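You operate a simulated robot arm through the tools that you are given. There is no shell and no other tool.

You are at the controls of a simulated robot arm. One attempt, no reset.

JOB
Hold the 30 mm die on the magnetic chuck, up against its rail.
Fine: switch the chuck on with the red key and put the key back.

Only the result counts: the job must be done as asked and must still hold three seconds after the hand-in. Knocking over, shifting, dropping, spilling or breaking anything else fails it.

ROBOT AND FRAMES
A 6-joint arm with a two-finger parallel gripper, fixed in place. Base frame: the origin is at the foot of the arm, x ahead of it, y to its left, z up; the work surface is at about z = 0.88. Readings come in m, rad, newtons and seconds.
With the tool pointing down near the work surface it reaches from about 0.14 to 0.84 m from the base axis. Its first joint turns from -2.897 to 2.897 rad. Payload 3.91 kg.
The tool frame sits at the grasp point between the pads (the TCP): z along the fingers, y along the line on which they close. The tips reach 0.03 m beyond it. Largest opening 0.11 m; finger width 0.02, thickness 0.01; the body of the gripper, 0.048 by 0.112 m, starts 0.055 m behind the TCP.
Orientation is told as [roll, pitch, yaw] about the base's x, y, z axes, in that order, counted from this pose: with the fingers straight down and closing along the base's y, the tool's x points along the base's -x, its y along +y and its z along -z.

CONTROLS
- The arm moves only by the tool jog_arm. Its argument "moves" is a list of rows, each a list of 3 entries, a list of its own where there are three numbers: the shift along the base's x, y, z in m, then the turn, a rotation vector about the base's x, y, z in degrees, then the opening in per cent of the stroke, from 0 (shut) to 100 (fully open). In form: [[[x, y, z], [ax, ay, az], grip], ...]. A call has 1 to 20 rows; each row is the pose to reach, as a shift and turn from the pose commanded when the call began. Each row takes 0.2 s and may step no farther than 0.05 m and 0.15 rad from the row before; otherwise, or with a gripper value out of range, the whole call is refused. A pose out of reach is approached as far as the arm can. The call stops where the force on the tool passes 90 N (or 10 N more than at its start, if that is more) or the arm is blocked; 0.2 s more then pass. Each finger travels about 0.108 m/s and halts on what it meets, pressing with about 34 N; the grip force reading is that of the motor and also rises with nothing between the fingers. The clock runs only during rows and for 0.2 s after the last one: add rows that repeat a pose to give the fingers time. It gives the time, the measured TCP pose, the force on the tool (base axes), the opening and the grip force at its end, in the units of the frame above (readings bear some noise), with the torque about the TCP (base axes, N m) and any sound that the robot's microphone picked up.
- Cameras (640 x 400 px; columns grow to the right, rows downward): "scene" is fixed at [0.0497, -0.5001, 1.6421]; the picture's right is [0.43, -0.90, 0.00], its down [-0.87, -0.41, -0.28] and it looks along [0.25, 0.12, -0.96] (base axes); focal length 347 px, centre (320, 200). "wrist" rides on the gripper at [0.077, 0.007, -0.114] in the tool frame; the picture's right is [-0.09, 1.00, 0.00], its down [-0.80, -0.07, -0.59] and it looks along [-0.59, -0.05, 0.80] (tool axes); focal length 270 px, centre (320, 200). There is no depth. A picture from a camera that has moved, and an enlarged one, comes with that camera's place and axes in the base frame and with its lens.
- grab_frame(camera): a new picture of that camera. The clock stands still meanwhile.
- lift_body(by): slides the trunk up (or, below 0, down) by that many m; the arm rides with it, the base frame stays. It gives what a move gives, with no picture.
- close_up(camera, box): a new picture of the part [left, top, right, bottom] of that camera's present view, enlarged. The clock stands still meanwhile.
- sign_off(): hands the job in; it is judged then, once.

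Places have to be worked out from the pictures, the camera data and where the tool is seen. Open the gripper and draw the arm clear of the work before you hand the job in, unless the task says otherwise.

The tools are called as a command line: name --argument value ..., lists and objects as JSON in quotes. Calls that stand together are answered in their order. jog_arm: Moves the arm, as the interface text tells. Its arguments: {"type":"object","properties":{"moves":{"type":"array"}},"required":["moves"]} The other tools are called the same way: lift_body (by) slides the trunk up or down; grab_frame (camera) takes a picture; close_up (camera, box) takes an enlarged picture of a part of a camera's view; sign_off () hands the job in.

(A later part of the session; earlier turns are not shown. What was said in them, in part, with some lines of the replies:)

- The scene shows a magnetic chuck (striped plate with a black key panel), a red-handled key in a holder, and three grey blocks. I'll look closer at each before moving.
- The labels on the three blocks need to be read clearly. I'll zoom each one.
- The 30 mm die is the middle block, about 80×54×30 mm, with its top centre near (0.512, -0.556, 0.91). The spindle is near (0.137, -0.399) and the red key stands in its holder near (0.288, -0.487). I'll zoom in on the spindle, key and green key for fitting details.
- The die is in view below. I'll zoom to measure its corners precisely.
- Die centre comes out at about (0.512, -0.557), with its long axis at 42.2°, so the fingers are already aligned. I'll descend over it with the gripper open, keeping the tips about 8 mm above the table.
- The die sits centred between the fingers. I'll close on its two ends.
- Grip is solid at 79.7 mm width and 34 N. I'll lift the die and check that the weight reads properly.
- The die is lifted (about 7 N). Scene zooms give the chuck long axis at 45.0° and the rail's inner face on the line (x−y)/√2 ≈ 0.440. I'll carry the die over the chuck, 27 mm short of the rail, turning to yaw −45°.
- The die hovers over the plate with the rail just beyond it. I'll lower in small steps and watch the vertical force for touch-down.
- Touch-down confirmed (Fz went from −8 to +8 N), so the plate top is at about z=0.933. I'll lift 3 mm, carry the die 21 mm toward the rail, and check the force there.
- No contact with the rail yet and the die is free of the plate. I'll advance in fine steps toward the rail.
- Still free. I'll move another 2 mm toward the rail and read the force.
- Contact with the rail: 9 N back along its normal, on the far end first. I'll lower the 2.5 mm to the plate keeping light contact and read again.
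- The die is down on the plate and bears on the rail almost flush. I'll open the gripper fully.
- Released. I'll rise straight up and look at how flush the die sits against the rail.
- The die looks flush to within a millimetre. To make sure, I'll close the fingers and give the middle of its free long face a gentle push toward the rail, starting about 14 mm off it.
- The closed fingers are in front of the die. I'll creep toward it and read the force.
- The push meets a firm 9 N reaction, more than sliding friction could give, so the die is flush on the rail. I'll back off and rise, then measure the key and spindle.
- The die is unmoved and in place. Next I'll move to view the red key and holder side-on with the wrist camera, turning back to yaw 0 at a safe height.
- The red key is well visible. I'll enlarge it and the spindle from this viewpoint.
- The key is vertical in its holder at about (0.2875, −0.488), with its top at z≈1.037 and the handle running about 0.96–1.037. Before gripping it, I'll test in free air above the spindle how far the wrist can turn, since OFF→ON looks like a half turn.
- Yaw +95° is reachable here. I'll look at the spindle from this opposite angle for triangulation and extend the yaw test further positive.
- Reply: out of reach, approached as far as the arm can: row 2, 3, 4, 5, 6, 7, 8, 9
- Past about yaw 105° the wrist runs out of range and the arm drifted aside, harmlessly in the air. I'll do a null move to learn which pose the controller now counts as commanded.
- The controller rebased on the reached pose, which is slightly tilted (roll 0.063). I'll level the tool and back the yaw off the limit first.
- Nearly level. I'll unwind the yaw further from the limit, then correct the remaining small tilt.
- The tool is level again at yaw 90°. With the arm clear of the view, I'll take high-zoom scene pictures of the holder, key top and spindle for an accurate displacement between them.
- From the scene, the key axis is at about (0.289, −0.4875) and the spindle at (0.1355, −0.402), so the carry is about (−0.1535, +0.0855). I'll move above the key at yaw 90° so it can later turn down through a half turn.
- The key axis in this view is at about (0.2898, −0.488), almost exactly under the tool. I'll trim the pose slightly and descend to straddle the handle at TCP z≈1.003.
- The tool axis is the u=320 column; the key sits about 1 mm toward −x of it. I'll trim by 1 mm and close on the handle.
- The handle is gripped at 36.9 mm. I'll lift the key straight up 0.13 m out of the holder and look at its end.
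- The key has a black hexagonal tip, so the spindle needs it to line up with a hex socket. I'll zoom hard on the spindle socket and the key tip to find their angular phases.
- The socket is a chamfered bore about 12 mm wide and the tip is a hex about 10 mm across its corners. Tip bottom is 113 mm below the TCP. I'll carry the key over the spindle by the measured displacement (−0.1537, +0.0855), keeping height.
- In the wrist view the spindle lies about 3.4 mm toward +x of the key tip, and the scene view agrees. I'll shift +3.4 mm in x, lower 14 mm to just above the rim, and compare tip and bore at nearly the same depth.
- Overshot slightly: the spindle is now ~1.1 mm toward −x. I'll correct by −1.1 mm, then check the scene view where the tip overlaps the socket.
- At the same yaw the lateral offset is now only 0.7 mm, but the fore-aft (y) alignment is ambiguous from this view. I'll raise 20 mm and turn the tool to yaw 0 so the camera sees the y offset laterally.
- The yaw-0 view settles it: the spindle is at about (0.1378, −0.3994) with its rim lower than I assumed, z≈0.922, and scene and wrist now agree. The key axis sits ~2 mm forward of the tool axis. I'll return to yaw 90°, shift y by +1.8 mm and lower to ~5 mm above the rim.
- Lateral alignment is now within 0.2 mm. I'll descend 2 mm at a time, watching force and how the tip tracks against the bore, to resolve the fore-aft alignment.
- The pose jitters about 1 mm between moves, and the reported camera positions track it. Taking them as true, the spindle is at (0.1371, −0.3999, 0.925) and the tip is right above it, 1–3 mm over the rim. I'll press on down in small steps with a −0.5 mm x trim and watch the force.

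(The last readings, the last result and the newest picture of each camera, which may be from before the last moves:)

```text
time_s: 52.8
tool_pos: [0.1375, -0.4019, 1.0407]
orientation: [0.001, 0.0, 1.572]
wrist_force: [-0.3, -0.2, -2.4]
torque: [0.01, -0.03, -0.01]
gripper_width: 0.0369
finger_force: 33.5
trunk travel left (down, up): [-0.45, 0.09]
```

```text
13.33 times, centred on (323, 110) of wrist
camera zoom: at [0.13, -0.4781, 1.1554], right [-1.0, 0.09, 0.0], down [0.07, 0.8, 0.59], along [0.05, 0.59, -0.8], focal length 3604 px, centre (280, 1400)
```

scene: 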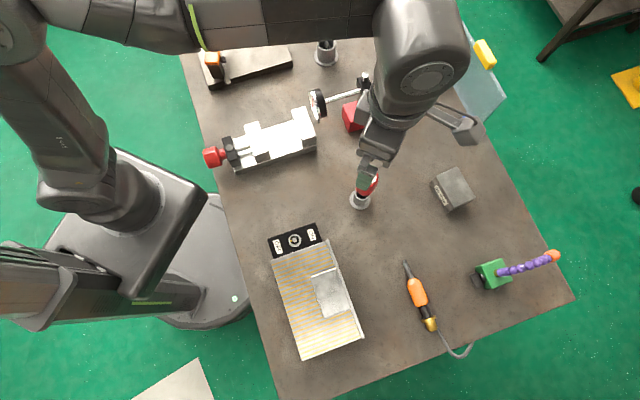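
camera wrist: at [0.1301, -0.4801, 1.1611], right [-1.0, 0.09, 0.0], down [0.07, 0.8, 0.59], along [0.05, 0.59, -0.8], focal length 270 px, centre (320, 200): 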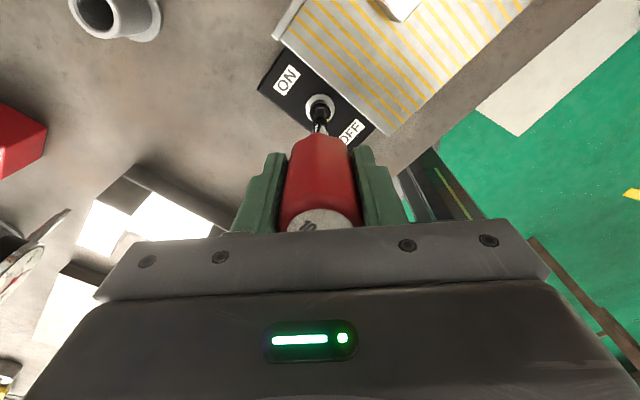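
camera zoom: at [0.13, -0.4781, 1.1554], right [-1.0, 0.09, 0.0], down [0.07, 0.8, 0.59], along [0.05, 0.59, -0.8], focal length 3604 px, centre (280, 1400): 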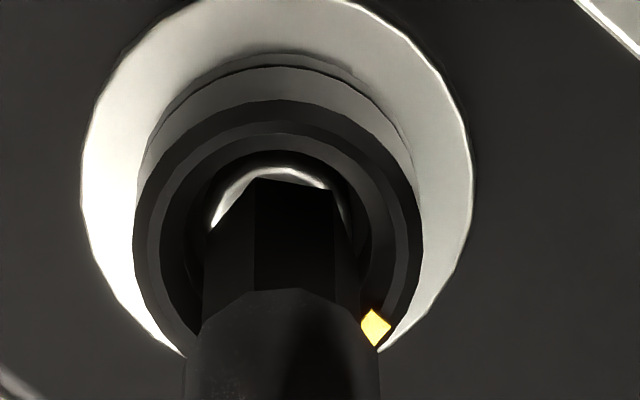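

Aligned laterally, with the tip at about rim level and maybe 0.7 mm too far in +y. I'll trim that and continue down.

jog_arm --moves '[[[0, -0.0007, -0.001], [0, 0, 0], 0], [[0, -0.0007, -0.002], [0, 0, 0], 0], [[0, -0.0007, -0.003], [0, 0, 0], 0], [[0, -0.0007, -0.004], [0, 0, 0], 0], [[0, -0.0007, -0.004], [0, 0, 0], 0]]'

close_up --camera "wrist" --box '[305, 95, 341, 125]'

```text
time_s: 54.0
tool_pos: [0.1376, -0.403, 1.0403]
orientation: [0.0, 0.006, 1.572]
wrist_force: [-0.7, -1.6, 25.7]
torque: [-0.27, 0.05, 0.02]
gripper_width: 0.0368
finger_force: 33.8
trunk travel left (down, up): [-0.45, 0.09]
```

```text
13.33 times, centred on (323, 110) of wrist
camera zoom: at [0.1297, -0.4789, 1.1543], right [-1.0, 0.09, 0.0], down [0.07, 0.8, 0.59], along [0.05, 0.59, -0.81], focal length 3604 px, centre (280, 1400)
```

zoom: 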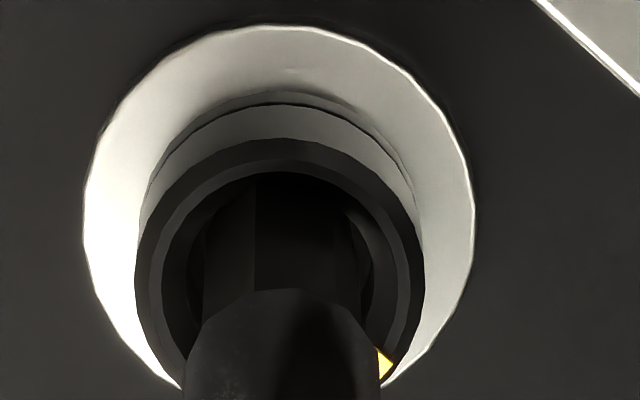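

Contact at 26 N, with the torque putting it on the tip's −y edge (chamfer side); the image also shows the tip ~1.1 mm short in y. I'll raise 4 mm, shift +1.2 mm in y and press in again.

jog_arm --moves '[[[0, 0, 0.002], [0, 0, 0], 0], [[0, 0.0006, 0.004], [0, 0, 0], 0], [[0, 0.0012, 0.004], [0, 0, 0], 0], [[0, 0.0012, 0.004], [0, 0, 0], 0]]'

close_up --camera "wrist" --box '[305, 95, 341, 125]'

```text
time_s: 55.0
tool_pos: [0.1371, -0.4016, 1.043]
orientation: [0.001, 0.002, 1.571]
wrist_force: [-0.1, 0.5, -2.0]
torque: [-0.01, 0.03, -0.02]
gripper_width: 0.0368
finger_force: 33.7
trunk travel left (down, up): [-0.45, 0.09]
```

```text
13.33 times, centred on (323, 110) of wrist
camera zoom: at [0.1299, -0.4786, 1.1562], right [-1.0, 0.09, 0.0], down [0.07, 0.8, 0.59], along [0.05, 0.59, -0.8], focal length 3604 px, centre (280, 1400)
```

zoom: 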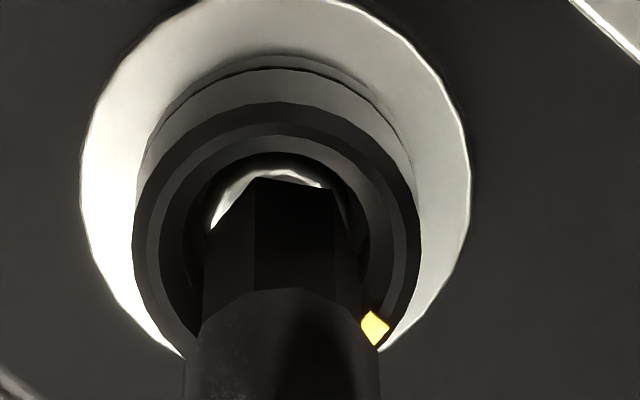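

Now the picture is close to aligned. I'll lower 2 mm and compare again before pressing.

jog_arm --moves '[[[0, 0, -0.001], [0, 0, 0], 0], [[0, 0, -0.0022], [0, 0, 0], 0], [[0, 0, -0.0022], [0, 0, 0], 0]]'

close_up --camera "wrist" --box '[305, 95, 341, 125]'

```text
time_s: 55.8
tool_pos: [0.1372, -0.4023, 1.0394]
orientation: [0.001, 0.001, 1.57]
wrist_force: [0.5, 0.6, -1.4]
torque: [-0.05, -0.01, -0.01]
gripper_width: 0.0367
finger_force: 34.2
trunk travel left (down, up): [-0.45, 0.09]
```

```text
13.33 times, centred on (323, 110) of wrist
camera zoom: at [0.13, -0.4792, 1.1535], right [-1.0, 0.09, 0.0], down [0.07, 0.8, 0.59], along [0.05, 0.59, -0.8], focal length 3604 px, centre (280, 1400)
```

zoom: 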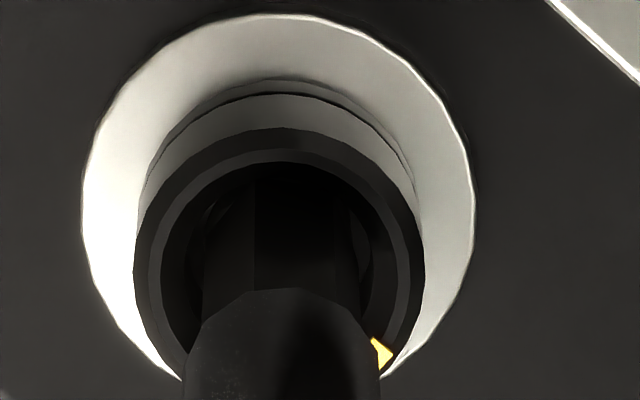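

The tip has now passed below the earlier contact height with no force, so it is entering the bore. I'll keep lowering in small steps.

jog_arm --moves '[[[0, 0.0003, -0.001], [0, 0, 0], 0], [[0, 0.0003, -0.002], [0, 0, 0], 0], [[0, 0.0003, -0.003], [0, 0, 0], 0], [[0, 0.0003, -0.003], [0, 0, 0], 0]]'

close_up --camera "wrist" --box '[305, 95, 341, 125]'

```text
time_s: 56.8
tool_pos: [0.1363, -0.4017, 1.0368]
orientation: [0.0, 0.0, 1.57]
wrist_force: [0.9, -1.0, -1.7]
torque: [-0.03, -0.01, -0.01]
gripper_width: 0.0371
finger_force: 34.0
trunk travel left (down, up): [-0.45, 0.09]
```

```text
13.33 times, centred on (323, 110) of wrist
camera zoom: at [0.1295, -0.4787, 1.1504], right [-1.0, 0.09, 0.0], down [0.07, 0.8, 0.59], along [0.05, 0.59, -0.8], focal length 3604 px, centre (280, 1400)
```

zoom: 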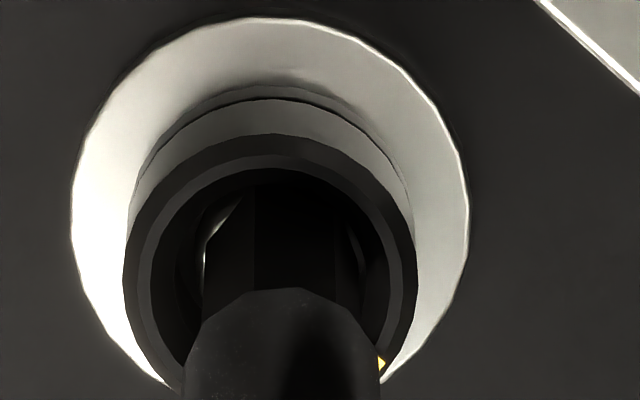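

Still free and going down; the tip is ~0.6 mm off in x within the bore. I'll trim +0.5 mm in x and continue lowering.

jog_arm --moves '[[[0.0005, -0.0002, -0.001], [0, 0, 0], 0], [[0.0005, -0.0002, -0.002], [0, 0, 0], 0], [[0.0005, -0.0002, -0.003], [0, 0, 0], 0], [[0.0005, -0.0002, -0.003], [0, 0, 0], 0]]'

close_up --camera "wrist" --box '[305, 95, 341, 125]'

```text
time_s: 57.8
tool_pos: [0.1381, -0.4021, 1.0343]
orientation: [0.002, 0.0, 1.573]
wrist_force: [0.9, -0.1, -1.4]
torque: [-0.02, 0.0, -0.01]
gripper_width: 0.037
finger_force: 33.8
trunk travel left (down, up): [-0.45, 0.09]
```

```text
13.33 times, centred on (323, 110) of wrist
camera zoom: at [0.1301, -0.4785, 1.1474], right [-1.0, 0.09, 0.0], down [0.07, 0.8, 0.59], along [0.05, 0.59, -0.8], focal length 3604 px, centre (280, 1400)
```

zoom: 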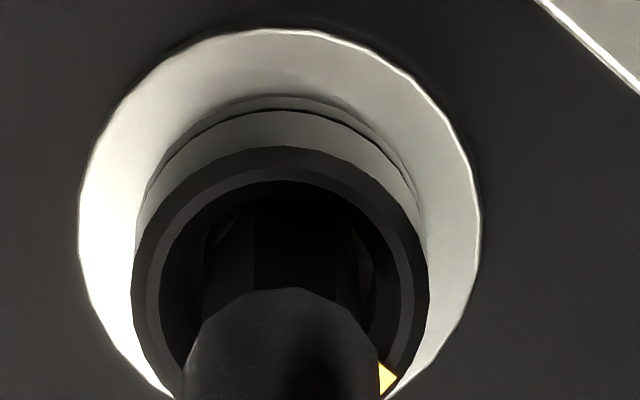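

Still free and centred. Continuing down in 1 mm rows.

jog_arm --moves '[[[0, 0, -0.001], [0, 0, 0], 0], [[0, 0, -0.002], [0, 0, 0], 0], [[0, 0, -0.003], [0, 0, 0], 0], [[0, 0, -0.004], [0, 0, 0], 0], [[0, 0, -0.004], [0, 0, 0], 0]]'

close_up --camera "wrist" --box '[305, 95, 341, 125]'

```text
time_s: 59.0
tool_pos: [0.1371, -0.402, 1.0313]
orientation: [0.001, 0.005, 1.572]
wrist_force: [1.1, -0.4, 33.5]
torque: [0.02, 0.03, 0.01]
gripper_width: 0.0371
finger_force: 33.9
trunk travel left (down, up): [-0.45, 0.09]
```

```text
13.33 times, centred on (323, 110) of wrist
camera zoom: at [0.1298, -0.4774, 1.1454], right [-1.0, 0.09, 0.0], down [0.07, 0.8, 0.59], along [0.05, 0.59, -0.81], focal length 3604 px, centre (280, 1400)
```

zoom: 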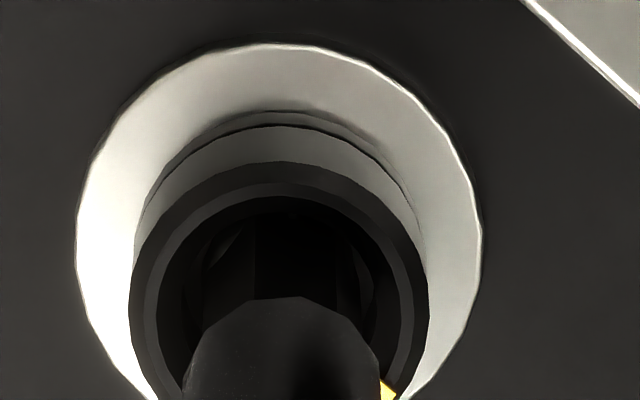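

It seats at TCP z≈1.031 with a centred 33 N reaction. I'll ease the down-force slightly and try turning 12° clockwise (toward lower yaw), swinging the TCP about the key axis, and check the torque and the yellow mark.

jog_arm --moves '[[[-0.0001, 0, 0.0005], [0, 0, -4], 0], [[-0.0003, 0, 0.0005], [0, 0, -8], 0], [[-0.0005, 0.0001, 0.0005], [0, 0, -12], 0], [[-0.0005, 0.0001, 0.0005], [0, 0, -12], 0]]'

close_up --camera "wrist" --box '[295, 80, 351, 130]'

close_up --camera "scene" --box '[280, 225, 315, 255]'

```text
time_s: 60.0
tool_pos: [0.1367, -0.4007, 1.0294]
orientation: [0.0, 0.003, 1.361]
wrist_force: [4.0, -1.4, 34.6]
torque: [-0.14, -0.48, -0.02]
gripper_width: 0.037
finger_force: 34.1
trunk travel left (down, up): [-0.45, 0.09]
```

```text
8.00 times, centred on (323, 105) of wrist
camera zoom: at [0.1132, -0.4743, 1.1437], right [-0.96, 0.29, 0.0], down [0.24, 0.77, 0.59], along [0.17, 0.57, -0.81], focal length 2162 px, centre (296, 960)
```

zoom: 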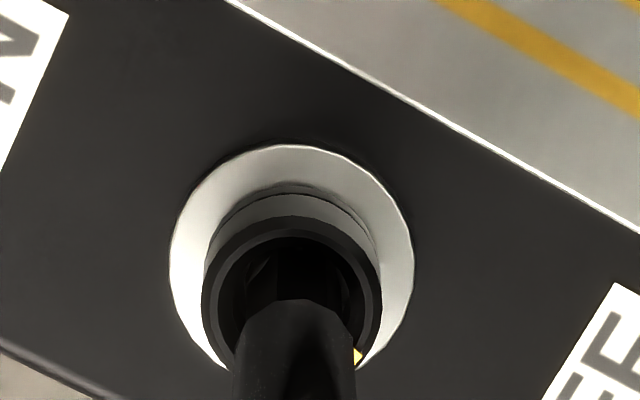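

```text
13.33 times, centred on (298, 240) of scene
camera zoom: at [0.0497, -0.5001, 1.6421], right [0.43, -0.9, 0.0], down [-0.87, -0.41, -0.28], along [0.25, 0.12, -0.96], focal length 4626 px, centre (620, -333)
```

zoom: 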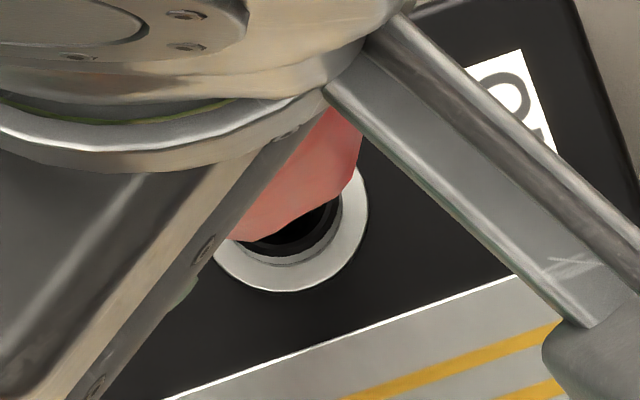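

The mark stayed fixed in the turning camera's view and the torque is near zero, so the spindle is turning with the key clockwise. I'll ease the down-force and turn a further 30°.

jog_arm --moves '[[[0, 0, 0.0008], [0, 0, -3], 0], [[-0.0002, 0.0001, 0.0008], [0, 0, -9], 0], [[-0.0004, 0.0002, 0.0008], [0, 0, -15], 0], [[-0.0006, 0.0003, 0.0008], [0, 0, -21], 0], [[-0.0008, 0.0004, 0.0008], [0, 0, -27], 0], [[-0.0009, 0.0005, 0.0008], [0, 0, -30], 0], [[-0.0009, 0.0005, 0.0008], [0, 0, -30], 0]]'

close_up --camera "wrist" --box '[295, 80, 351, 130]'

close_up --camera "scene" --box '[280, 225, 315, 255]'

```text
time_s: 61.6
tool_pos: [0.1369, -0.3999, 1.03]
orientation: [0.0, -0.001, 0.839]
wrist_force: [0.7, -0.2, 1.5]
torque: [0.0, -0.01, 0.01]
gripper_width: 0.037
finger_force: 34.4
trunk travel left (down, up): [-0.45, 0.09]
```

```text
8.00 times, centred on (323, 105) of wrist
camera zoom: at [0.079, -0.4532, 1.1435], right [-0.68, 0.73, 0.0], down [0.59, 0.55, 0.6], along [0.43, 0.41, -0.8], focal length 2162 px, centre (296, 960)
```

zoom: 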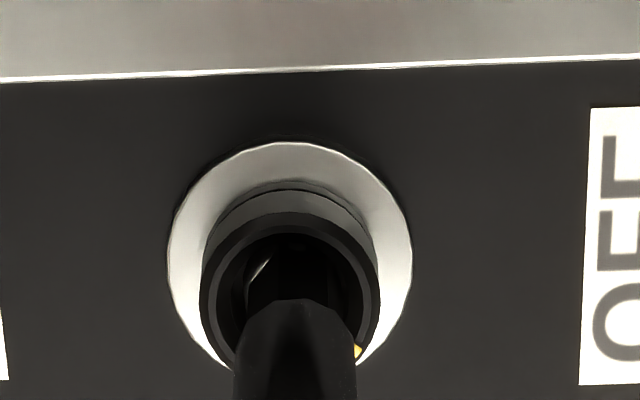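

```text
13.33 times, centred on (298, 240) of scene
camera zoom: at [0.0497, -0.5001, 1.6421], right [0.43, -0.9, 0.0], down [-0.87, -0.41, -0.28], along [0.25, 0.12, -0.96], focal length 4626 px, centre (620, -333)
```

zoom: 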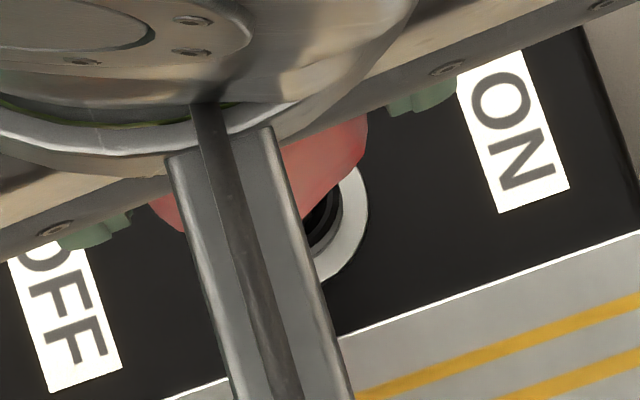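

The mark is turning with the key (42° so far) with negligible torque. I'll continue clockwise another 78°.

jog_arm --moves '[[[-0.0002, 0.0002, -0.0004], [0, 0, -6], 0], [[-0.0003, 0.0003, -0.0004], [0, 0, -12], 0], [[-0.0004, 0.0005, -0.0004], [0, 0, -18], 0], [[-0.0005, 0.0007, -0.0004], [0, 0, -24], 0], [[-0.0006, 0.001, -0.0004], [0, 0, -30], 0], [[-0.0007, 0.0012, -0.0004], [0, 0, -36], 0], [[-0.0007, 0.0014, -0.0004], [0, 0, -42], 0], [[-0.0007, 0.0016, -0.0004], [0, 0, -48], 0], [[-0.0007, 0.0016, -0.0004], [0, 0, -48], 0]]'

close_up --camera "wrist" --box '[295, 80, 351, 130]'

grab_frame --camera "scene"

```text
time_s: 63.6
tool_pos: [0.1352, -0.3987, 1.0311]
orientation: [-0.001, 0.001, 0.0]
wrist_force: [-0.6, -0.2, -1.1]
torque: [0.0, -0.01, 0.02]
gripper_width: 0.0368
finger_force: 34.3
trunk travel left (down, up): [-0.45, 0.09]
```

```text
8.00 times, centred on (323, 105) of wrist
camera zoom: at [0.0572, -0.3924, 1.1453], right [0.09, 1.0, 0.0], down [0.8, -0.07, 0.59], along [0.59, -0.05, -0.8], focal length 2162 px, centre (296, 960)
```

zoom: 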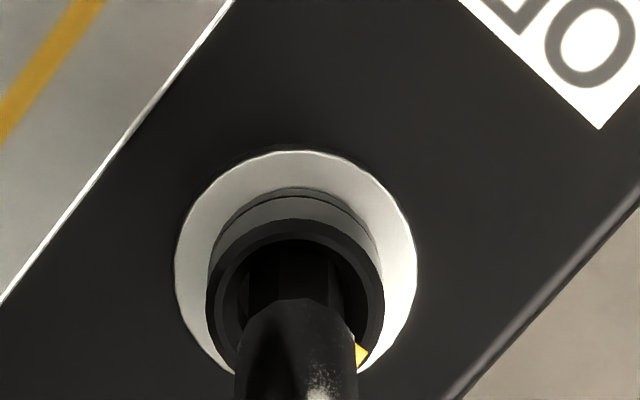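

```text
taken
```

scene: 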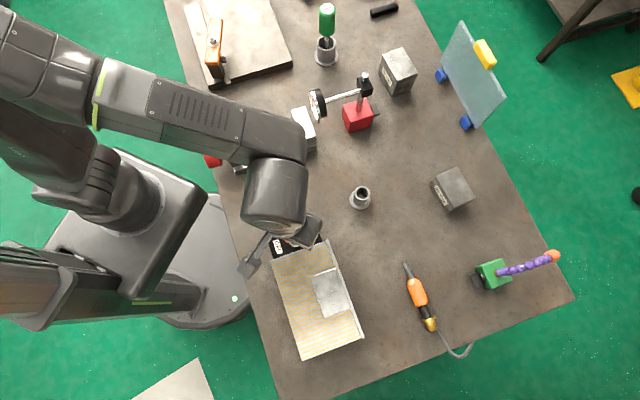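

Halfway (90°), all smooth. I'll keep a slight down bias and turn the next 48°.

jog_arm --moves '[[[0, 0.0003, -0.0005], [0, 0, -8], 0], [[0.0001, 0.0006, -0.0005], [0, 0, -16], 0], [[0.0002, 0.0009, -0.0005], [0, 0, -24], 0], [[0.0003, 0.0012, -0.0005], [0, 0, -32], 0], [[0.0005, 0.0014, -0.0005], [0, 0, -40], 0], [[0.0007, 0.0016, -0.0005], [0, 0, -48], 0], [[0.0007, 0.0016, -0.0005], [0, 0, -48], 0]]'

close_up --camera "wrist" --box '[295, 80, 351, 130]'

grab_frame --camera "scene"

```text
time_s: 65.2
tool_pos: [0.1355, -0.3992, 1.0308]
orientation: [0.0, 0.0, -0.838]
wrist_force: [-0.2, -0.6, -0.5]
torque: [0.01, 0.04, 0.02]
gripper_width: 0.0372
finger_force: 34.7
trunk travel left (down, up): [-0.45, 0.09]
```

```text
8.00 times, centred on (323, 105) of wrist
camera zoom: at [0.089, -0.3364, 1.144], right [0.8, 0.6, 0.0], down [0.48, -0.64, 0.59], along [0.36, -0.47, -0.8], focal length 2162 px, centre (296, 960)
```

zoom: 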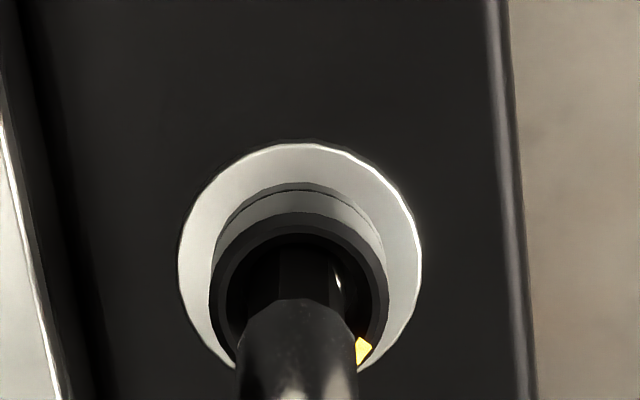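

```text
taken
```

scene: 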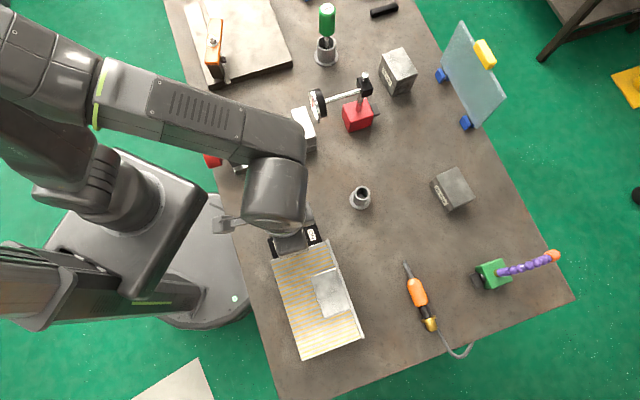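

138° turned, the mark still following. I'll go on to about 176° and check for the stop.

jog_arm --moves '[[[0.0002, 0.0002, -0.0003], [0, 0, -8], 0], [[0.0005, 0.0003, -0.0003], [0, 0, -16], 0], [[0.0008, 0.0005, -0.0003], [0, 0, -24], 0], [[0.0011, 0.0005, -0.0003], [0, 0, -32], 0], [[0.0013, 0.0006, -0.0003], [0, 0, -38], 0], [[0.0013, 0.0006, -0.0003], [0, 0, -38], 0]]'

close_up --camera "wrist" --box '[295, 80, 351, 130]'

```text
time_s: 66.6
tool_pos: [0.137, -0.3963, 1.0303]
orientation: [0.001, 0.0, -1.502]
wrist_force: [-0.7, 0.0, -1.3]
torque: [-0.02, 0.01, 0.29]
gripper_width: 0.0371
finger_force: 34.5
trunk travel left (down, up): [-0.45, 0.09]
```

```text
8.00 times, centred on (323, 105) of wrist
camera zoom: at [0.1378, -0.32, 1.1438], right [1.0, -0.02, 0.0], down [-0.02, -0.8, 0.59], along [-0.01, -0.59, -0.8], focal length 2162 px, centre (296, 960)
```

zoom: 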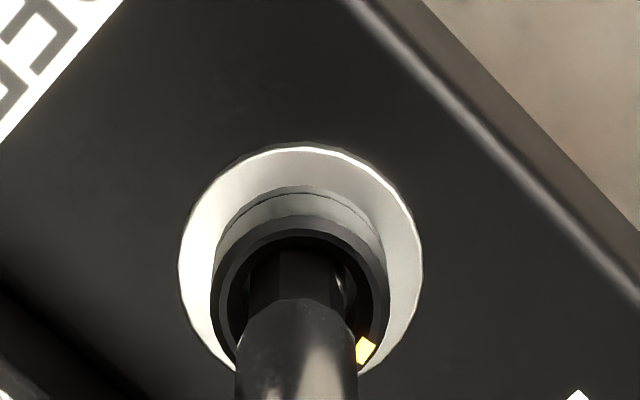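

Torque has risen to 0.29 N·m and the mark lags a few degrees, so the stop or hex play is near. I'll turn 6° further and compare.

jog_arm --moves '[[[0.0001, 0, 0], [0, 0, -3], 0], [[0.0002, 0, 0], [0, 0, -6], 0], [[0.0002, 0, 0], [0, 0, -6], 0]]'

close_up --camera "wrist" --box '[295, 80, 351, 130]'

close_up --camera "scene" --box '[262, 218, 342, 268]'

```text
time_s: 67.4
tool_pos: [0.1373, -0.3965, 1.0294]
orientation: [-0.001, -0.001, -1.605]
wrist_force: [-0.2, -0.3, 1.0]
torque: [-0.04, 0.02, 0.36]
gripper_width: 0.0368
finger_force: 34.5
trunk travel left (down, up): [-0.45, 0.09]
```

```text
8.00 times, centred on (323, 105) of wrist
camera zoom: at [0.1463, -0.3204, 1.1436], right [0.99, -0.12, 0.0], down [-0.1, -0.8, 0.59], along [-0.07, -0.59, -0.8], focal length 2162 px, centre (296, 960)
```

zoom: 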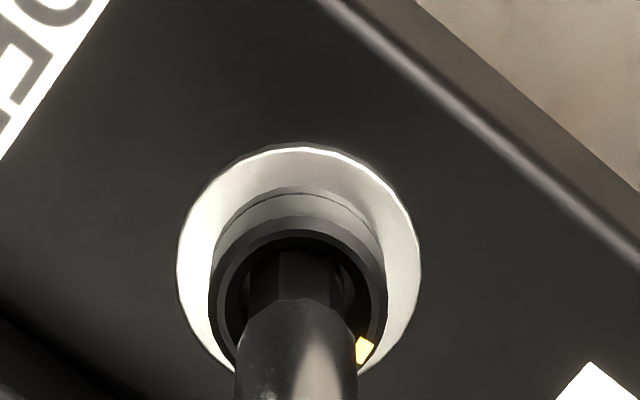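

```text
8.00 times, centred on (302, 243) of scene
camera zoom: at [0.0497, -0.5001, 1.6421], right [0.43, -0.9, 0.0], down [-0.87, -0.41, -0.28], along [0.25, 0.12, -0.96], focal length 2776 px, centre (464, -144)
```

zoom: 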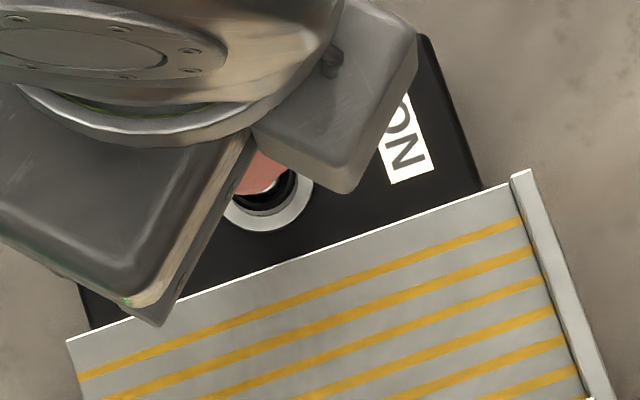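

The mark still moves with the key and now points near −43°, almost at ON (−45°). I'll go 5° more.

jog_arm --moves '[[[0.0001, 0, 0], [0, 0, -3], 0], [[0.0002, -0.0001, 0], [0, 0, -5], 0], [[0.0002, -0.0001, 0], [0, 0, -5], 0]]'

close_up --camera "wrist" --box '[295, 80, 351, 130]'

```text
time_s: 68.2
tool_pos: [0.1381, -0.3971, 1.0302]
orientation: [0.0, -0.001, -1.694]
wrist_force: [1.5, 0.0, 2.9]
torque: [-0.05, -0.18, 0.42]
gripper_width: 0.0372
finger_force: 33.6
trunk travel left (down, up): [-0.45, 0.09]
```

```text
8.00 times, centred on (323, 105) of wrist
camera zoom: at [0.153, -0.3215, 1.1436], right [0.98, -0.21, 0.0], down [-0.17, -0.79, 0.59], along [-0.12, -0.58, -0.8], focal length 2162 px, centre (296, 960)
```

zoom: 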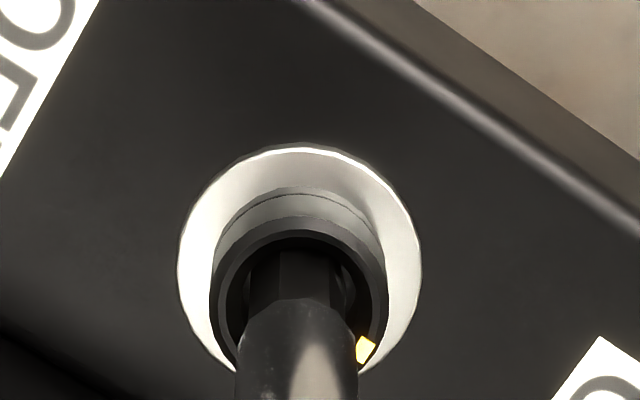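

The mark is now at roughly −48°, at or slightly past ON, and torque is 0.42 N·m. I'll turn back 4° to see if that resistance is friction (sign flips) or a spring.

jog_arm --moves '[[[-0.0001, 0, 0], [0, 0, 2], 0], [[-0.0001, 0, 0], [0, 0, 4], 0], [[-0.0001, 0, 0], [0, 0, 4], 0]]'

close_up --camera "wrist" --box '[295, 80, 351, 130]'

```text
time_s: 69.0
tool_pos: [0.1374, -0.3967, 1.0292]
orientation: [0.0, -0.001, -1.623]
wrist_force: [-0.9, 0.0, 2.2]
torque: [-0.12, 0.07, 0.03]
gripper_width: 0.0371
finger_force: 34.0
trunk travel left (down, up): [-0.45, 0.09]
```

```text
8.00 times, centred on (323, 105) of wrist
camera zoom: at [0.1469, -0.3202, 1.1436], right [0.99, -0.14, 0.0], down [-0.11, -0.8, 0.59], along [-0.08, -0.59, -0.8], focal length 2162 px, centre (296, 960)
```

zoom: 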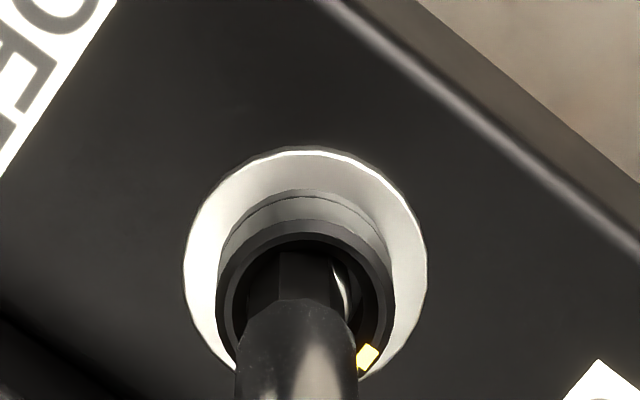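

Turning back drops the torque to ~0 while the mark stays at about −47°, so it was friction and the spindle is at ON without springing back. I'll pull the key straight up out of the socket.

jog_arm --moves '[[[0, 0, 0.003], [0, 0, 0], 0], [[0, 0, 0.008], [0, 0, 0], 0], [[0, 0, 0.02], [0, 0, 0], 0], [[0, 0, 0.045], [0, 0, 0], 0], [[0, 0, 0.08], [0, 0, 0], 0], [[0, 0, 0.11], [0, 0, 0], 0], [[0, 0, 0.11], [0, 0, 0], 0]]'

grab_frame --camera "wrist"

grab_frame --camera "scene"

```text
time_s: 70.6
tool_pos: [0.1382, -0.3972, 1.1371]
orientation: [-0.001, 0.002, -1.623]
wrist_force: [0.3, 0.2, -2.4]
torque: [0.01, 0.01, -0.04]
gripper_width: 0.037
finger_force: 34.2
trunk travel left (down, up): [-0.45, 0.09]
```

```text
taken
camera wrist: at [0.1479, -0.3202, 1.2509], right [0.99, -0.14, 0.0], down [-0.11, -0.8, 0.59], along [-0.08, -0.59, -0.8], focal length 270 px, centre (320, 200)
```

wrist: 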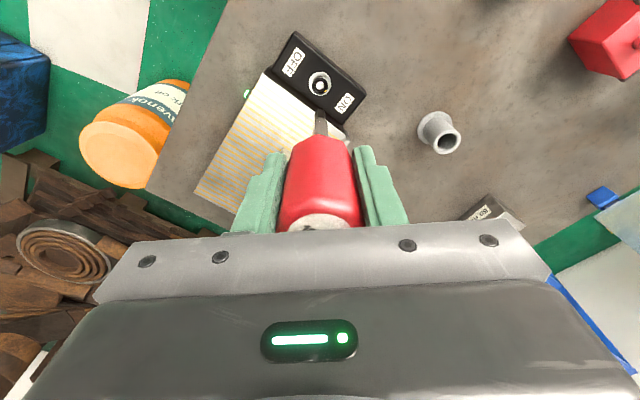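

```text
taken
```

scene: 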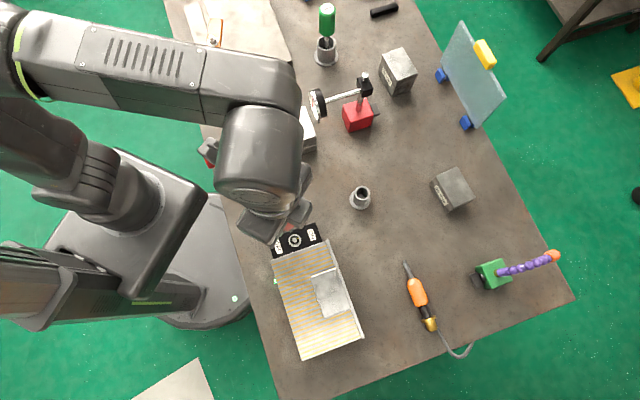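

A green lamp seems to glow on the chuck's side where there was a dark button before. I'll zoom to confirm it, along with the mark and the die.

close_up --camera "scene" --box '[262, 218, 342, 298]'

close_up --camera "wrist" --box '[225, 60, 355, 150]'

close_up --camera "scene" --box '[305, 255, 365, 330]'

```text
5.00 times, centred on (302, 258) of scene
camera zoom: at [0.0497, -0.5001, 1.6421], right [0.43, -0.9, 0.0], down [-0.87, -0.41, -0.28], along [0.25, 0.12, -0.96], focal length 1735 px, centre (410, -90)
```

zoom: 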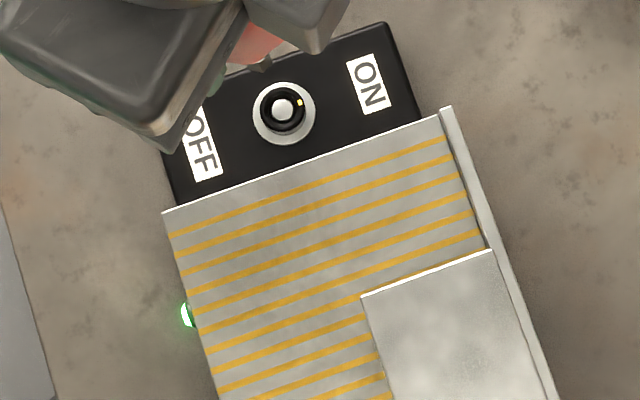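

```text
4.44 times, centred on (290, 105) of wrist
camera zoom: at [0.1479, -0.3202, 1.2509], right [0.99, -0.14, 0.0], down [-0.11, -0.8, 0.59], along [-0.08, -0.59, -0.8], focal length 1201 px, centre (453, 622)
```

zoom: 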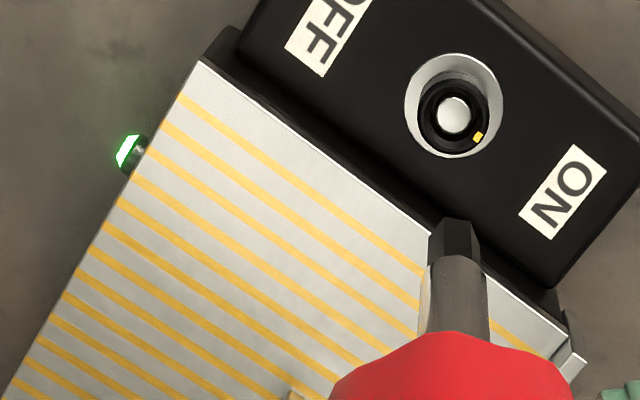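

```text
5.33 times, centred on (335, 292) of scene
camera zoom: at [0.0497, -0.5001, 1.6421], right [0.43, -0.9, 0.0], down [-0.87, -0.41, -0.28], along [0.25, 0.12, -0.96], focal length 1850 px, centre (240, -293)
```

zoom: 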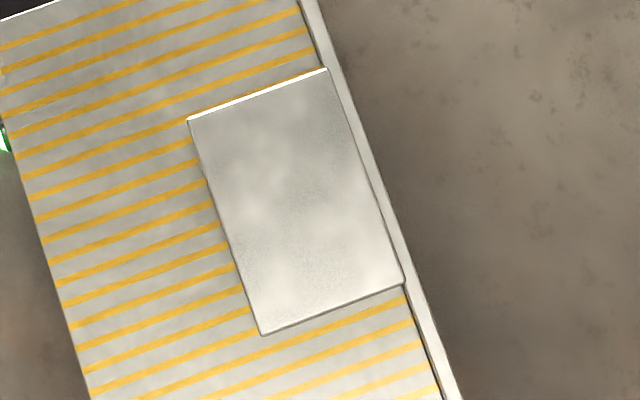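

The green lamp is lit, the mark points at ON and the die hasn't moved. Now I'll take the key back to its holder at (0.2888, −0.4877), turning to yaw 0 on the way.

jog_arm --moves '[[[0.0124, -0.0076, 0.005], [0, 0, 7.75], 0], [[0.0248, -0.0151, 0.005], [0, 0, 15.5], 0], [[0.0372, -0.0227, 0.005], [0, 0, 23.25], 0], [[0.0496, -0.0302, 0.005], [0, 0, 31], 0], [[0.062, -0.0378, 0.005], [0, 0, 38.75], 0], [[0.0744, -0.0454, 0.005], [0, 0, 46.5], 0], [[0.0868, -0.0529, 0.005], [0, 0, 54.25], 0], [[0.0992, -0.0605, 0.005], [0, 0, 62], 0], [[0.1116, -0.068, 0.005], [0, 0, 69.75], 0], [[0.124, -0.0756, 0.005], [0, 0, 77.5], 0], [[0.1364, -0.0831, 0.005], [0, 0, 85.25], 0], [[0.1488, -0.0907, 0.005], [0, 0, 93], 0], [[0.1488, -0.0907, 0.005], [0, 0, 93], 0]]'

grab_frame --camera "wrist"

close_up --camera "wrist" --box '[285, 50, 355, 150]'

close_up --camera "scene" --box '[340, 160, 390, 215]'

```text
time_s: 73.4
tool_pos: [0.2877, -0.4906, 1.1454]
orientation: [-0.001, -0.002, 0.005]
wrist_force: [0.3, 0.1, -2.0]
torque: [0.01, 0.0, 0.04]
gripper_width: 0.0372
finger_force: 34.0
trunk travel left (down, up): [-0.45, 0.09]
```

```text
taken
camera wrist: at [0.2095, -0.4823, 1.2592], right [0.09, 1.0, 0.0], down [0.8, -0.07, 0.59], along [0.59, -0.05, -0.8], focal length 270 px, centre (320, 200)
```

wrist: 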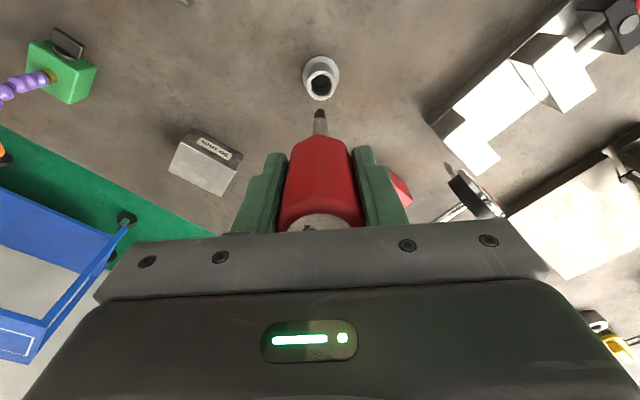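

```text
4.00 times, centred on (320, 100) of wrist
camera zoom: at [0.2095, -0.4823, 1.2592], right [0.09, 1.0, 0.0], down [0.8, -0.07, 0.59], along [0.59, -0.05, -0.8], focal length 1081 px, centre (320, 600)
```

zoom: 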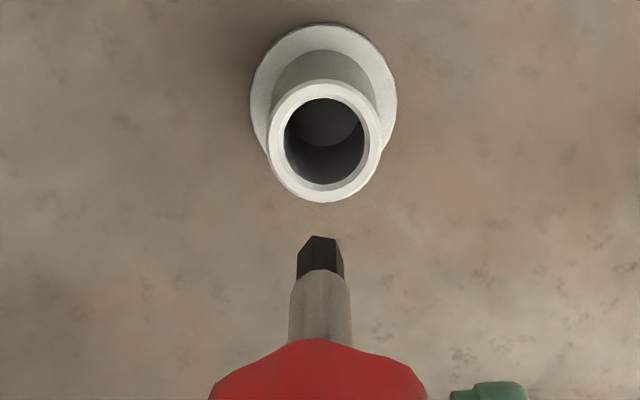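

```text
7.27 times, centred on (365, 188) of scene
camera zoom: at [0.0497, -0.5001, 1.6421], right [0.43, -0.9, 0.0], down [-0.87, -0.41, -0.28], along [0.25, 0.12, -0.96], focal length 2523 px, centre (-7, 291)
```

zoom: 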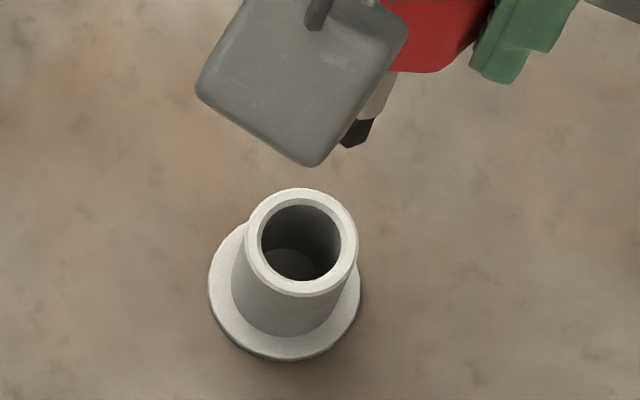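

The key is right above the cup, about 1.5 mm off in y against 8 mm of clearance. I'll trim that and lower it to a few mm above the cup floor.

jog_arm --moves '[[[0.0004, 0.0015, -0.03], [0, 0, 0], 0], [[0.0004, 0.0015, -0.06], [0, 0, 0], 0], [[0.0004, 0.0015, -0.085], [0, 0, 0], 0], [[0.0004, 0.0015, -0.105], [0, 0, 0], 0], [[0.0004, 0.0015, -0.12], [0, 0, 0], 0], [[0.0004, 0.0015, -0.132], [0, 0, 0], 0], [[0.0004, 0.0015, -0.138], [0, 0, 0], 0], [[0.0004, 0.0015, -0.138], [0, 0, 0], 0]]'

close_up --camera "wrist" --box '[270, 50, 370, 150]'

close_up --camera "scene" --box '[340, 160, 390, 215]'

```text
time_s: 75.2
tool_pos: [0.2866, -0.4878, 1.0076]
orientation: [0.001, -0.001, 0.002]
wrist_force: [-0.8, -0.2, -0.7]
torque: [0.0, -0.01, 0.0]
gripper_width: 0.0372
finger_force: 34.0
trunk travel left (down, up): [-0.45, 0.09]
```

```text
4.00 times, centred on (320, 100) of wrist
camera zoom: at [0.2091, -0.4801, 1.1214], right [0.09, 1.0, 0.0], down [0.8, -0.07, 0.59], along [0.59, -0.05, -0.8], focal length 1081 px, centre (320, 600)
```

zoom: 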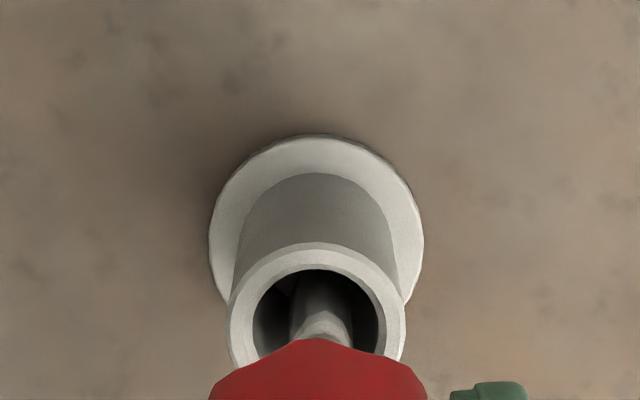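

```text
7.27 times, centred on (365, 188) of scene
camera zoom: at [0.0497, -0.5001, 1.6421], right [0.43, -0.9, 0.0], down [-0.87, -0.41, -0.28], along [0.25, 0.12, -0.96], focal length 2523 px, centre (-7, 291)
```

zoom: 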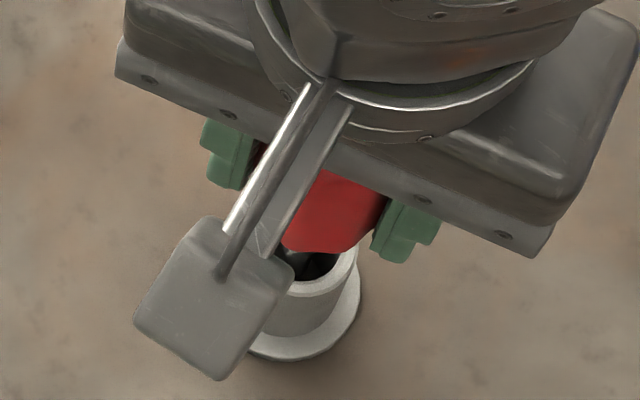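

The tip is inside the cup and centred. I'll lower the last few millimetres in small steps until it touches the floor.

jog_arm --moves '[[[0, 0, -0.0015], [0, 0, 0], 0], [[0, 0, -0.003], [0, 0, 0], 0], [[0, 0, -0.0045], [0, 0, 0], 0], [[0, 0, -0.0045], [0, 0, 0], 0]]'

```text
time_s: 76.2
tool_pos: [0.2869, -0.4865, 1.0033]
orientation: [0.002, -0.001, 0.003]
wrist_force: [0.2, -0.2, -2.7]
torque: [0.01, -0.03, 0.0]
gripper_width: 0.0371
finger_force: 34.0
trunk travel left (down, up): [-0.45, 0.09]
```

jog_arm --moves '[[[0, 0, -0.001], [0, 0, 0], 0], [[0, 0, -0.002], [0, 0, 0], 0], [[0, 0, -0.002], [0, 0, 0], 0]]'

```text
time_s: 77.0
tool_pos: [0.2871, -0.487, 0.9996]
orientation: [0.0, 0.001, 0.0]
wrist_force: [-0.6, -0.5, -2.3]
torque: [-0.01, -0.01, -0.02]
gripper_width: 0.0372
finger_force: 33.6
trunk travel left (down, up): [-0.45, 0.09]
```

Not touching yet; another 1.5 mm.

jog_arm --moves '[[[0, 0, -0.0008], [0, 0, 0], 0], [[0, 0, -0.0015], [0, 0, 0], 0], [[0, 0, -0.0015], [0, 0, 0], 0]]'

```text
time_s: 77.8
tool_pos: [0.289, -0.4862, 0.9989]
orientation: [0.0, -0.001, 0.0]
wrist_force: [2.4, 0.0, 2.4]
torque: [0.05, -0.16, 0.05]
gripper_width: 0.037
finger_force: 33.8
trunk travel left (down, up): [-0.45, 0.09]
```

The tip has touched the floor (Fz changed by +5 N). I'll lift a hair, recentre in x and set it down again so it is released upright.

jog_arm --moves '[[[0, 0, 0.001], [0, 0, 0], 0], [[-0.0008, 0, 0.001], [0, 0, 0], 0], [[-0.0008, 0, 0.0003], [0, 0, 0], 0], [[-0.0008, 0, 0.0003], [0, 0, 0], 0]]'

close_up --camera "wrist" --box '[270, 70, 370, 240]'

```text
time_s: 78.8
tool_pos: [0.2866, -0.4855, 0.9986]
orientation: [-0.002, -0.002, 0.003]
wrist_force: [0.1, 0.5, -1.4]
torque: [0.02, 0.02, 0.04]
gripper_width: 0.0371
finger_force: 33.5
trunk travel left (down, up): [-0.45, 0.09]
```

```text
2.35 times, centred on (320, 155) of wrist
camera zoom: at [0.2088, -0.4794, 1.1129], right [0.09, 1.0, 0.0], down [0.8, -0.07, 0.59], along [0.59, -0.05, -0.8], focal length 636 px, centre (320, 306)
```

zoom: 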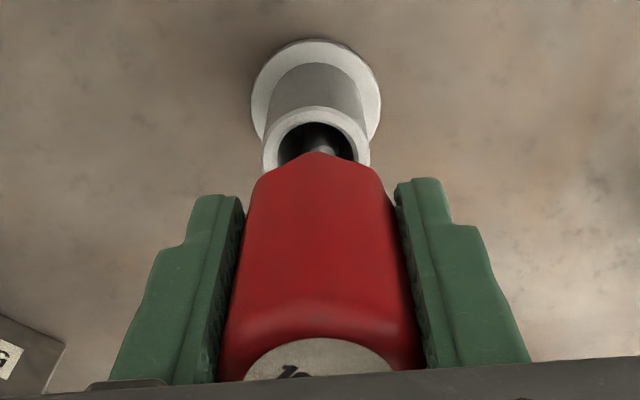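

Upright with no side load, within a millimetre of the floor. I'll nudge y by −1 mm, lower 0.7 mm and open the gripper.

jog_arm --moves '[[[0, -0.001, 0], [0, 0, 0], 0], [[0, -0.001, -0.0007], [0, 0, 0], 0], [[0, -0.001, -0.0007], [0, 0, 0], 0]]'

```text
time_s: 79.6
tool_pos: [0.2862, -0.4873, 0.9985]
orientation: [0.001, 0.0, 0.002]
wrist_force: [0.3, 1.6, 4.6]
torque: [0.2, -0.02, -0.01]
gripper_width: 0.0369
finger_force: 34.5
trunk travel left (down, up): [-0.45, 0.09]
```

The tip is resting on the floor with a light load. Opening the gripper now.

jog_arm --moves '[[[0, 0, 0], [0, 0, 0], 36], [[0, 0, 0], [0, 0, 0], 45], [[0, 0, 0], [0, 0, 0], 70], [[0, 0, 0], [0, 0, 0], 100], [[0, 0, 0], [0, 0, 0], 100]]'

grab_frame --camera "wrist"

close_up --camera "wrist" --box '[270, 70, 370, 240]'

```text
time_s: 80.8
tool_pos: [0.2856, -0.489, 0.9989]
orientation: [0.0, 0.001, 0.001]
wrist_force: [-0.1, -0.5, 0.8]
torque: [0.01, -0.03, -0.01]
gripper_width: 0.11
finger_force: 0.1
trunk travel left (down, up): [-0.45, 0.09]
```

```text
taken
camera wrist: at [0.208, -0.481, 1.1122], right [0.09, 1.0, 0.0], down [0.8, -0.07, 0.59], along [0.59, -0.05, -0.8], focal length 270 px, centre (320, 200)
```

wrist: 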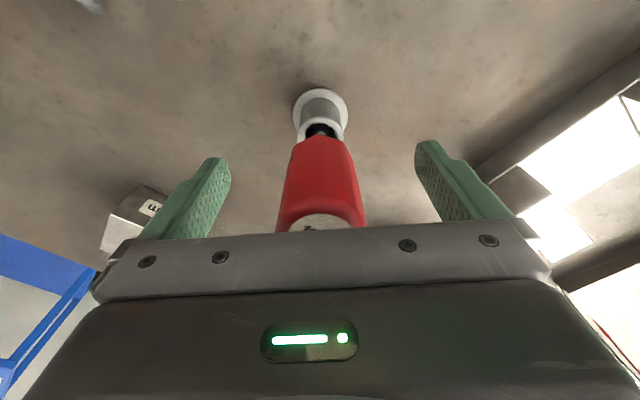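

```text
2.35 times, centred on (320, 155) of wrist
camera zoom: at [0.208, -0.481, 1.1122], right [0.09, 1.0, 0.0], down [0.8, -0.07, 0.59], along [0.59, -0.05, -0.8], focal length 636 px, centre (320, 306)
```

zoom: 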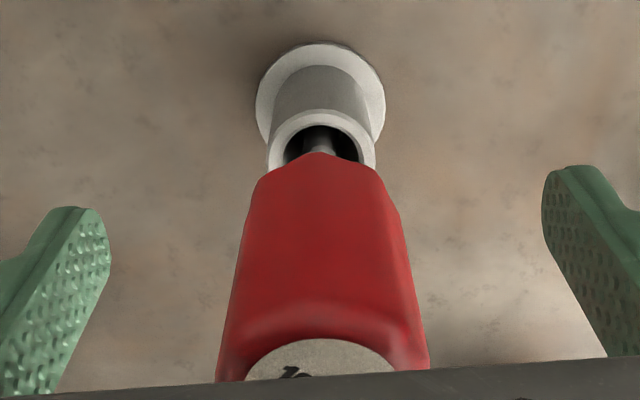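

The key stands upright on its own. I'll withdraw straight up, then swing the arm back clear of the work.

jog_arm --moves '[[[0, 0, 0.03], [0, 0, 0], 100], [[0, 0, 0.07], [0, 0, 0], 100], [[0, 0, 0.11], [0, 0, 0], 100], [[0, 0, 0.15], [0, 0, 0], 100], [[0, 0, 0.19], [0, 0, 0], 100], [[-0.03, 0.02, 0.2], [0, 0, 0], 100], [[-0.07, 0.04, 0.21], [0, 0, 0], 100], [[-0.11, 0.06, 0.22], [0, 0, 0], 100], [[-0.15, 0.08, 0.23], [0, 0, 0], 100], [[-0.19, 0.1, 0.23], [0, 0, 0], 100], [[-0.22, 0.13, 0.23], [0, 0, 0], 100], [[-0.24, 0.14, 0.23], [0, 0, 0], 100], [[-0.24, 0.14, 0.23], [0, 0, 0], 100]]'

grab_frame --camera "scene"

close_up --camera "scene" --box '[344, 164, 384, 214]'

close_up --camera "scene" --box '[262, 218, 372, 360]'

```text
time_s: 83.6
tool_pos: [0.0468, -0.3454, 1.2292]
orientation: [0.002, 0.0, 0.003]
wrist_force: [0.0, -0.6, 0.1]
torque: [0.0, 0.03, 0.03]
gripper_width: 0.1099
finger_force: 0.2
trunk travel left (down, up): [-0.45, 0.09]
```

```text
taken
```

scene: 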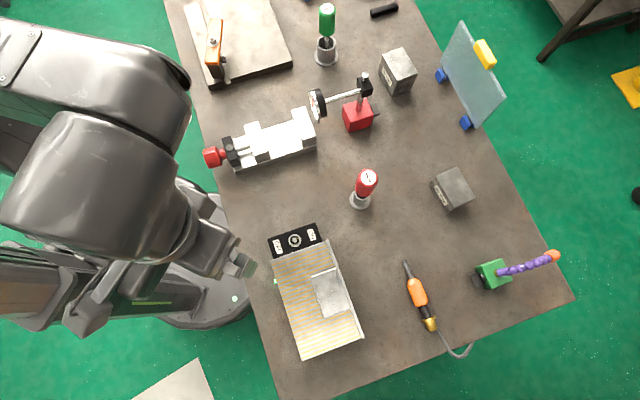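

```text
8.00 times, centred on (364, 189) of scene
camera zoom: at [0.0497, -0.5001, 1.6421], right [0.43, -0.9, 0.0], down [-0.87, -0.41, -0.28], along [0.25, 0.12, -0.96], focal length 2776 px, centre (-32, 288)
```

zoom: 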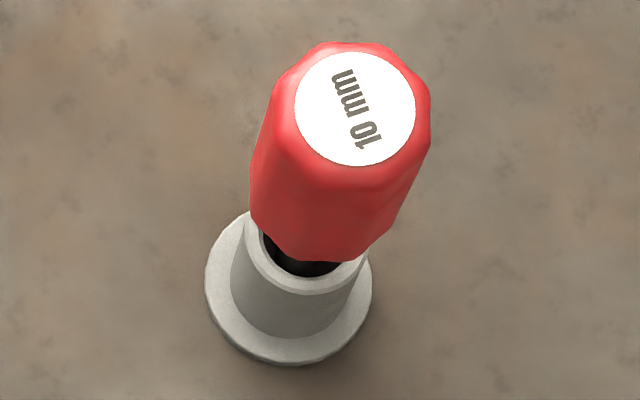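

```text
2.82 times, centred on (317, 289) of scene
camera zoom: at [0.0497, -0.5001, 1.6421], right [0.43, -0.9, 0.0], down [-0.87, -0.41, -0.28], along [0.25, 0.12, -0.96], focal length 977 px, centre (328, -51)
```

zoom: 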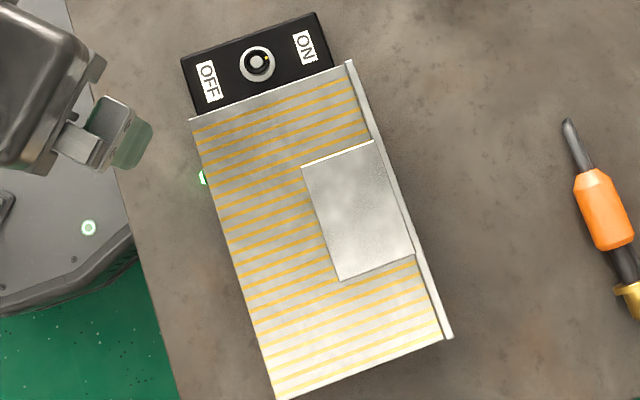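

Everything is in place: the lamp is lit, the key is upright in its unmoved holder, and the other items are untouched. One last close check of the mark and the die-to-rail contact before handing in.

close_up --camera "scene" --box '[284, 230, 306, 252]'

close_up --camera "scene" --box '[318, 262, 358, 317]'

```text
16.00 times, centred on (295, 241) of scene
camera zoom: at [0.0497, -0.5001, 1.6421], right [0.43, -0.9, 0.0], down [-0.87, -0.41, -0.28], along [0.25, 0.12, -0.96], focal length 5551 px, centre (720, -456)
```

zoom: 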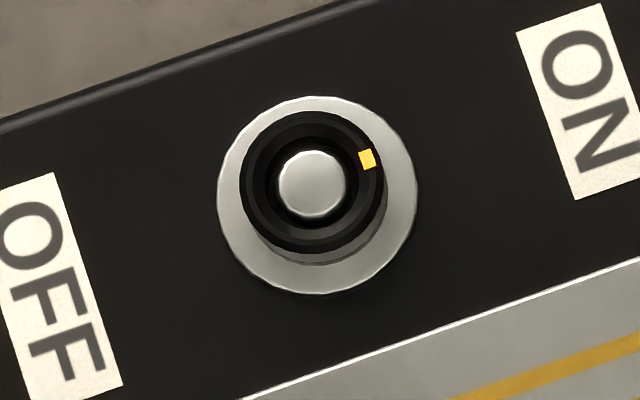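

```text
7.27 times, centred on (338, 290) of scene
camera zoom: at [0.0497, -0.5001, 1.6421], right [0.43, -0.9, 0.0], down [-0.87, -0.41, -0.28], along [0.25, 0.12, -0.96], focal length 2523 px, centre (189, -451)
```

zoom: 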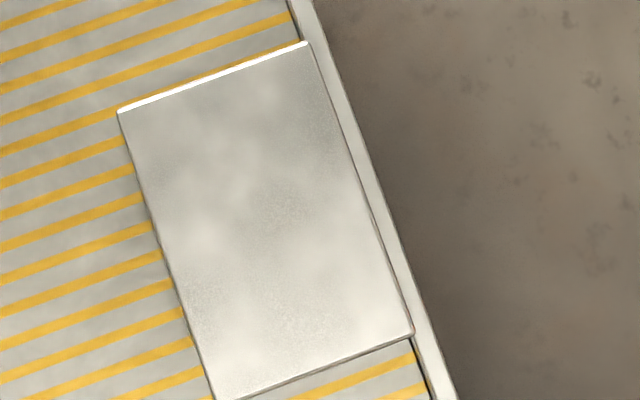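

The yellow mark points squarely at ON, the lamp is green, the die lies flush along the rail, and the key is back in its holder. The gripper is open and the arm is clear, so I'm handing in.

sign_off

```text
The job is handed in.
```

The 30 mm die is on the magnetic chuck, flush against the rail, and the chuck is switched on. The red key is back upright in its holder, and I have handed the job in; I haven't seen the judge's result.

- **Die:** I identified it by its "30 mm" label, set it long side to the rail, and gave it a gentle push, which met firm resistance. It had not moved in the last pictures.
- **Chuck:** I turned the key clockwise about half a turn from OFF. The yellow mark now points at ON, and a lamp on the chuck's side has come on green.
- **Rest of the bench:** The holder and the other items look unmoved in the final scene picture. The gripper is open and the arm is clear of the work.

While I was testing how far the wrist could turn, the arm hit its reach limit and swung aside in mid-air. The force readings stayed near zero.
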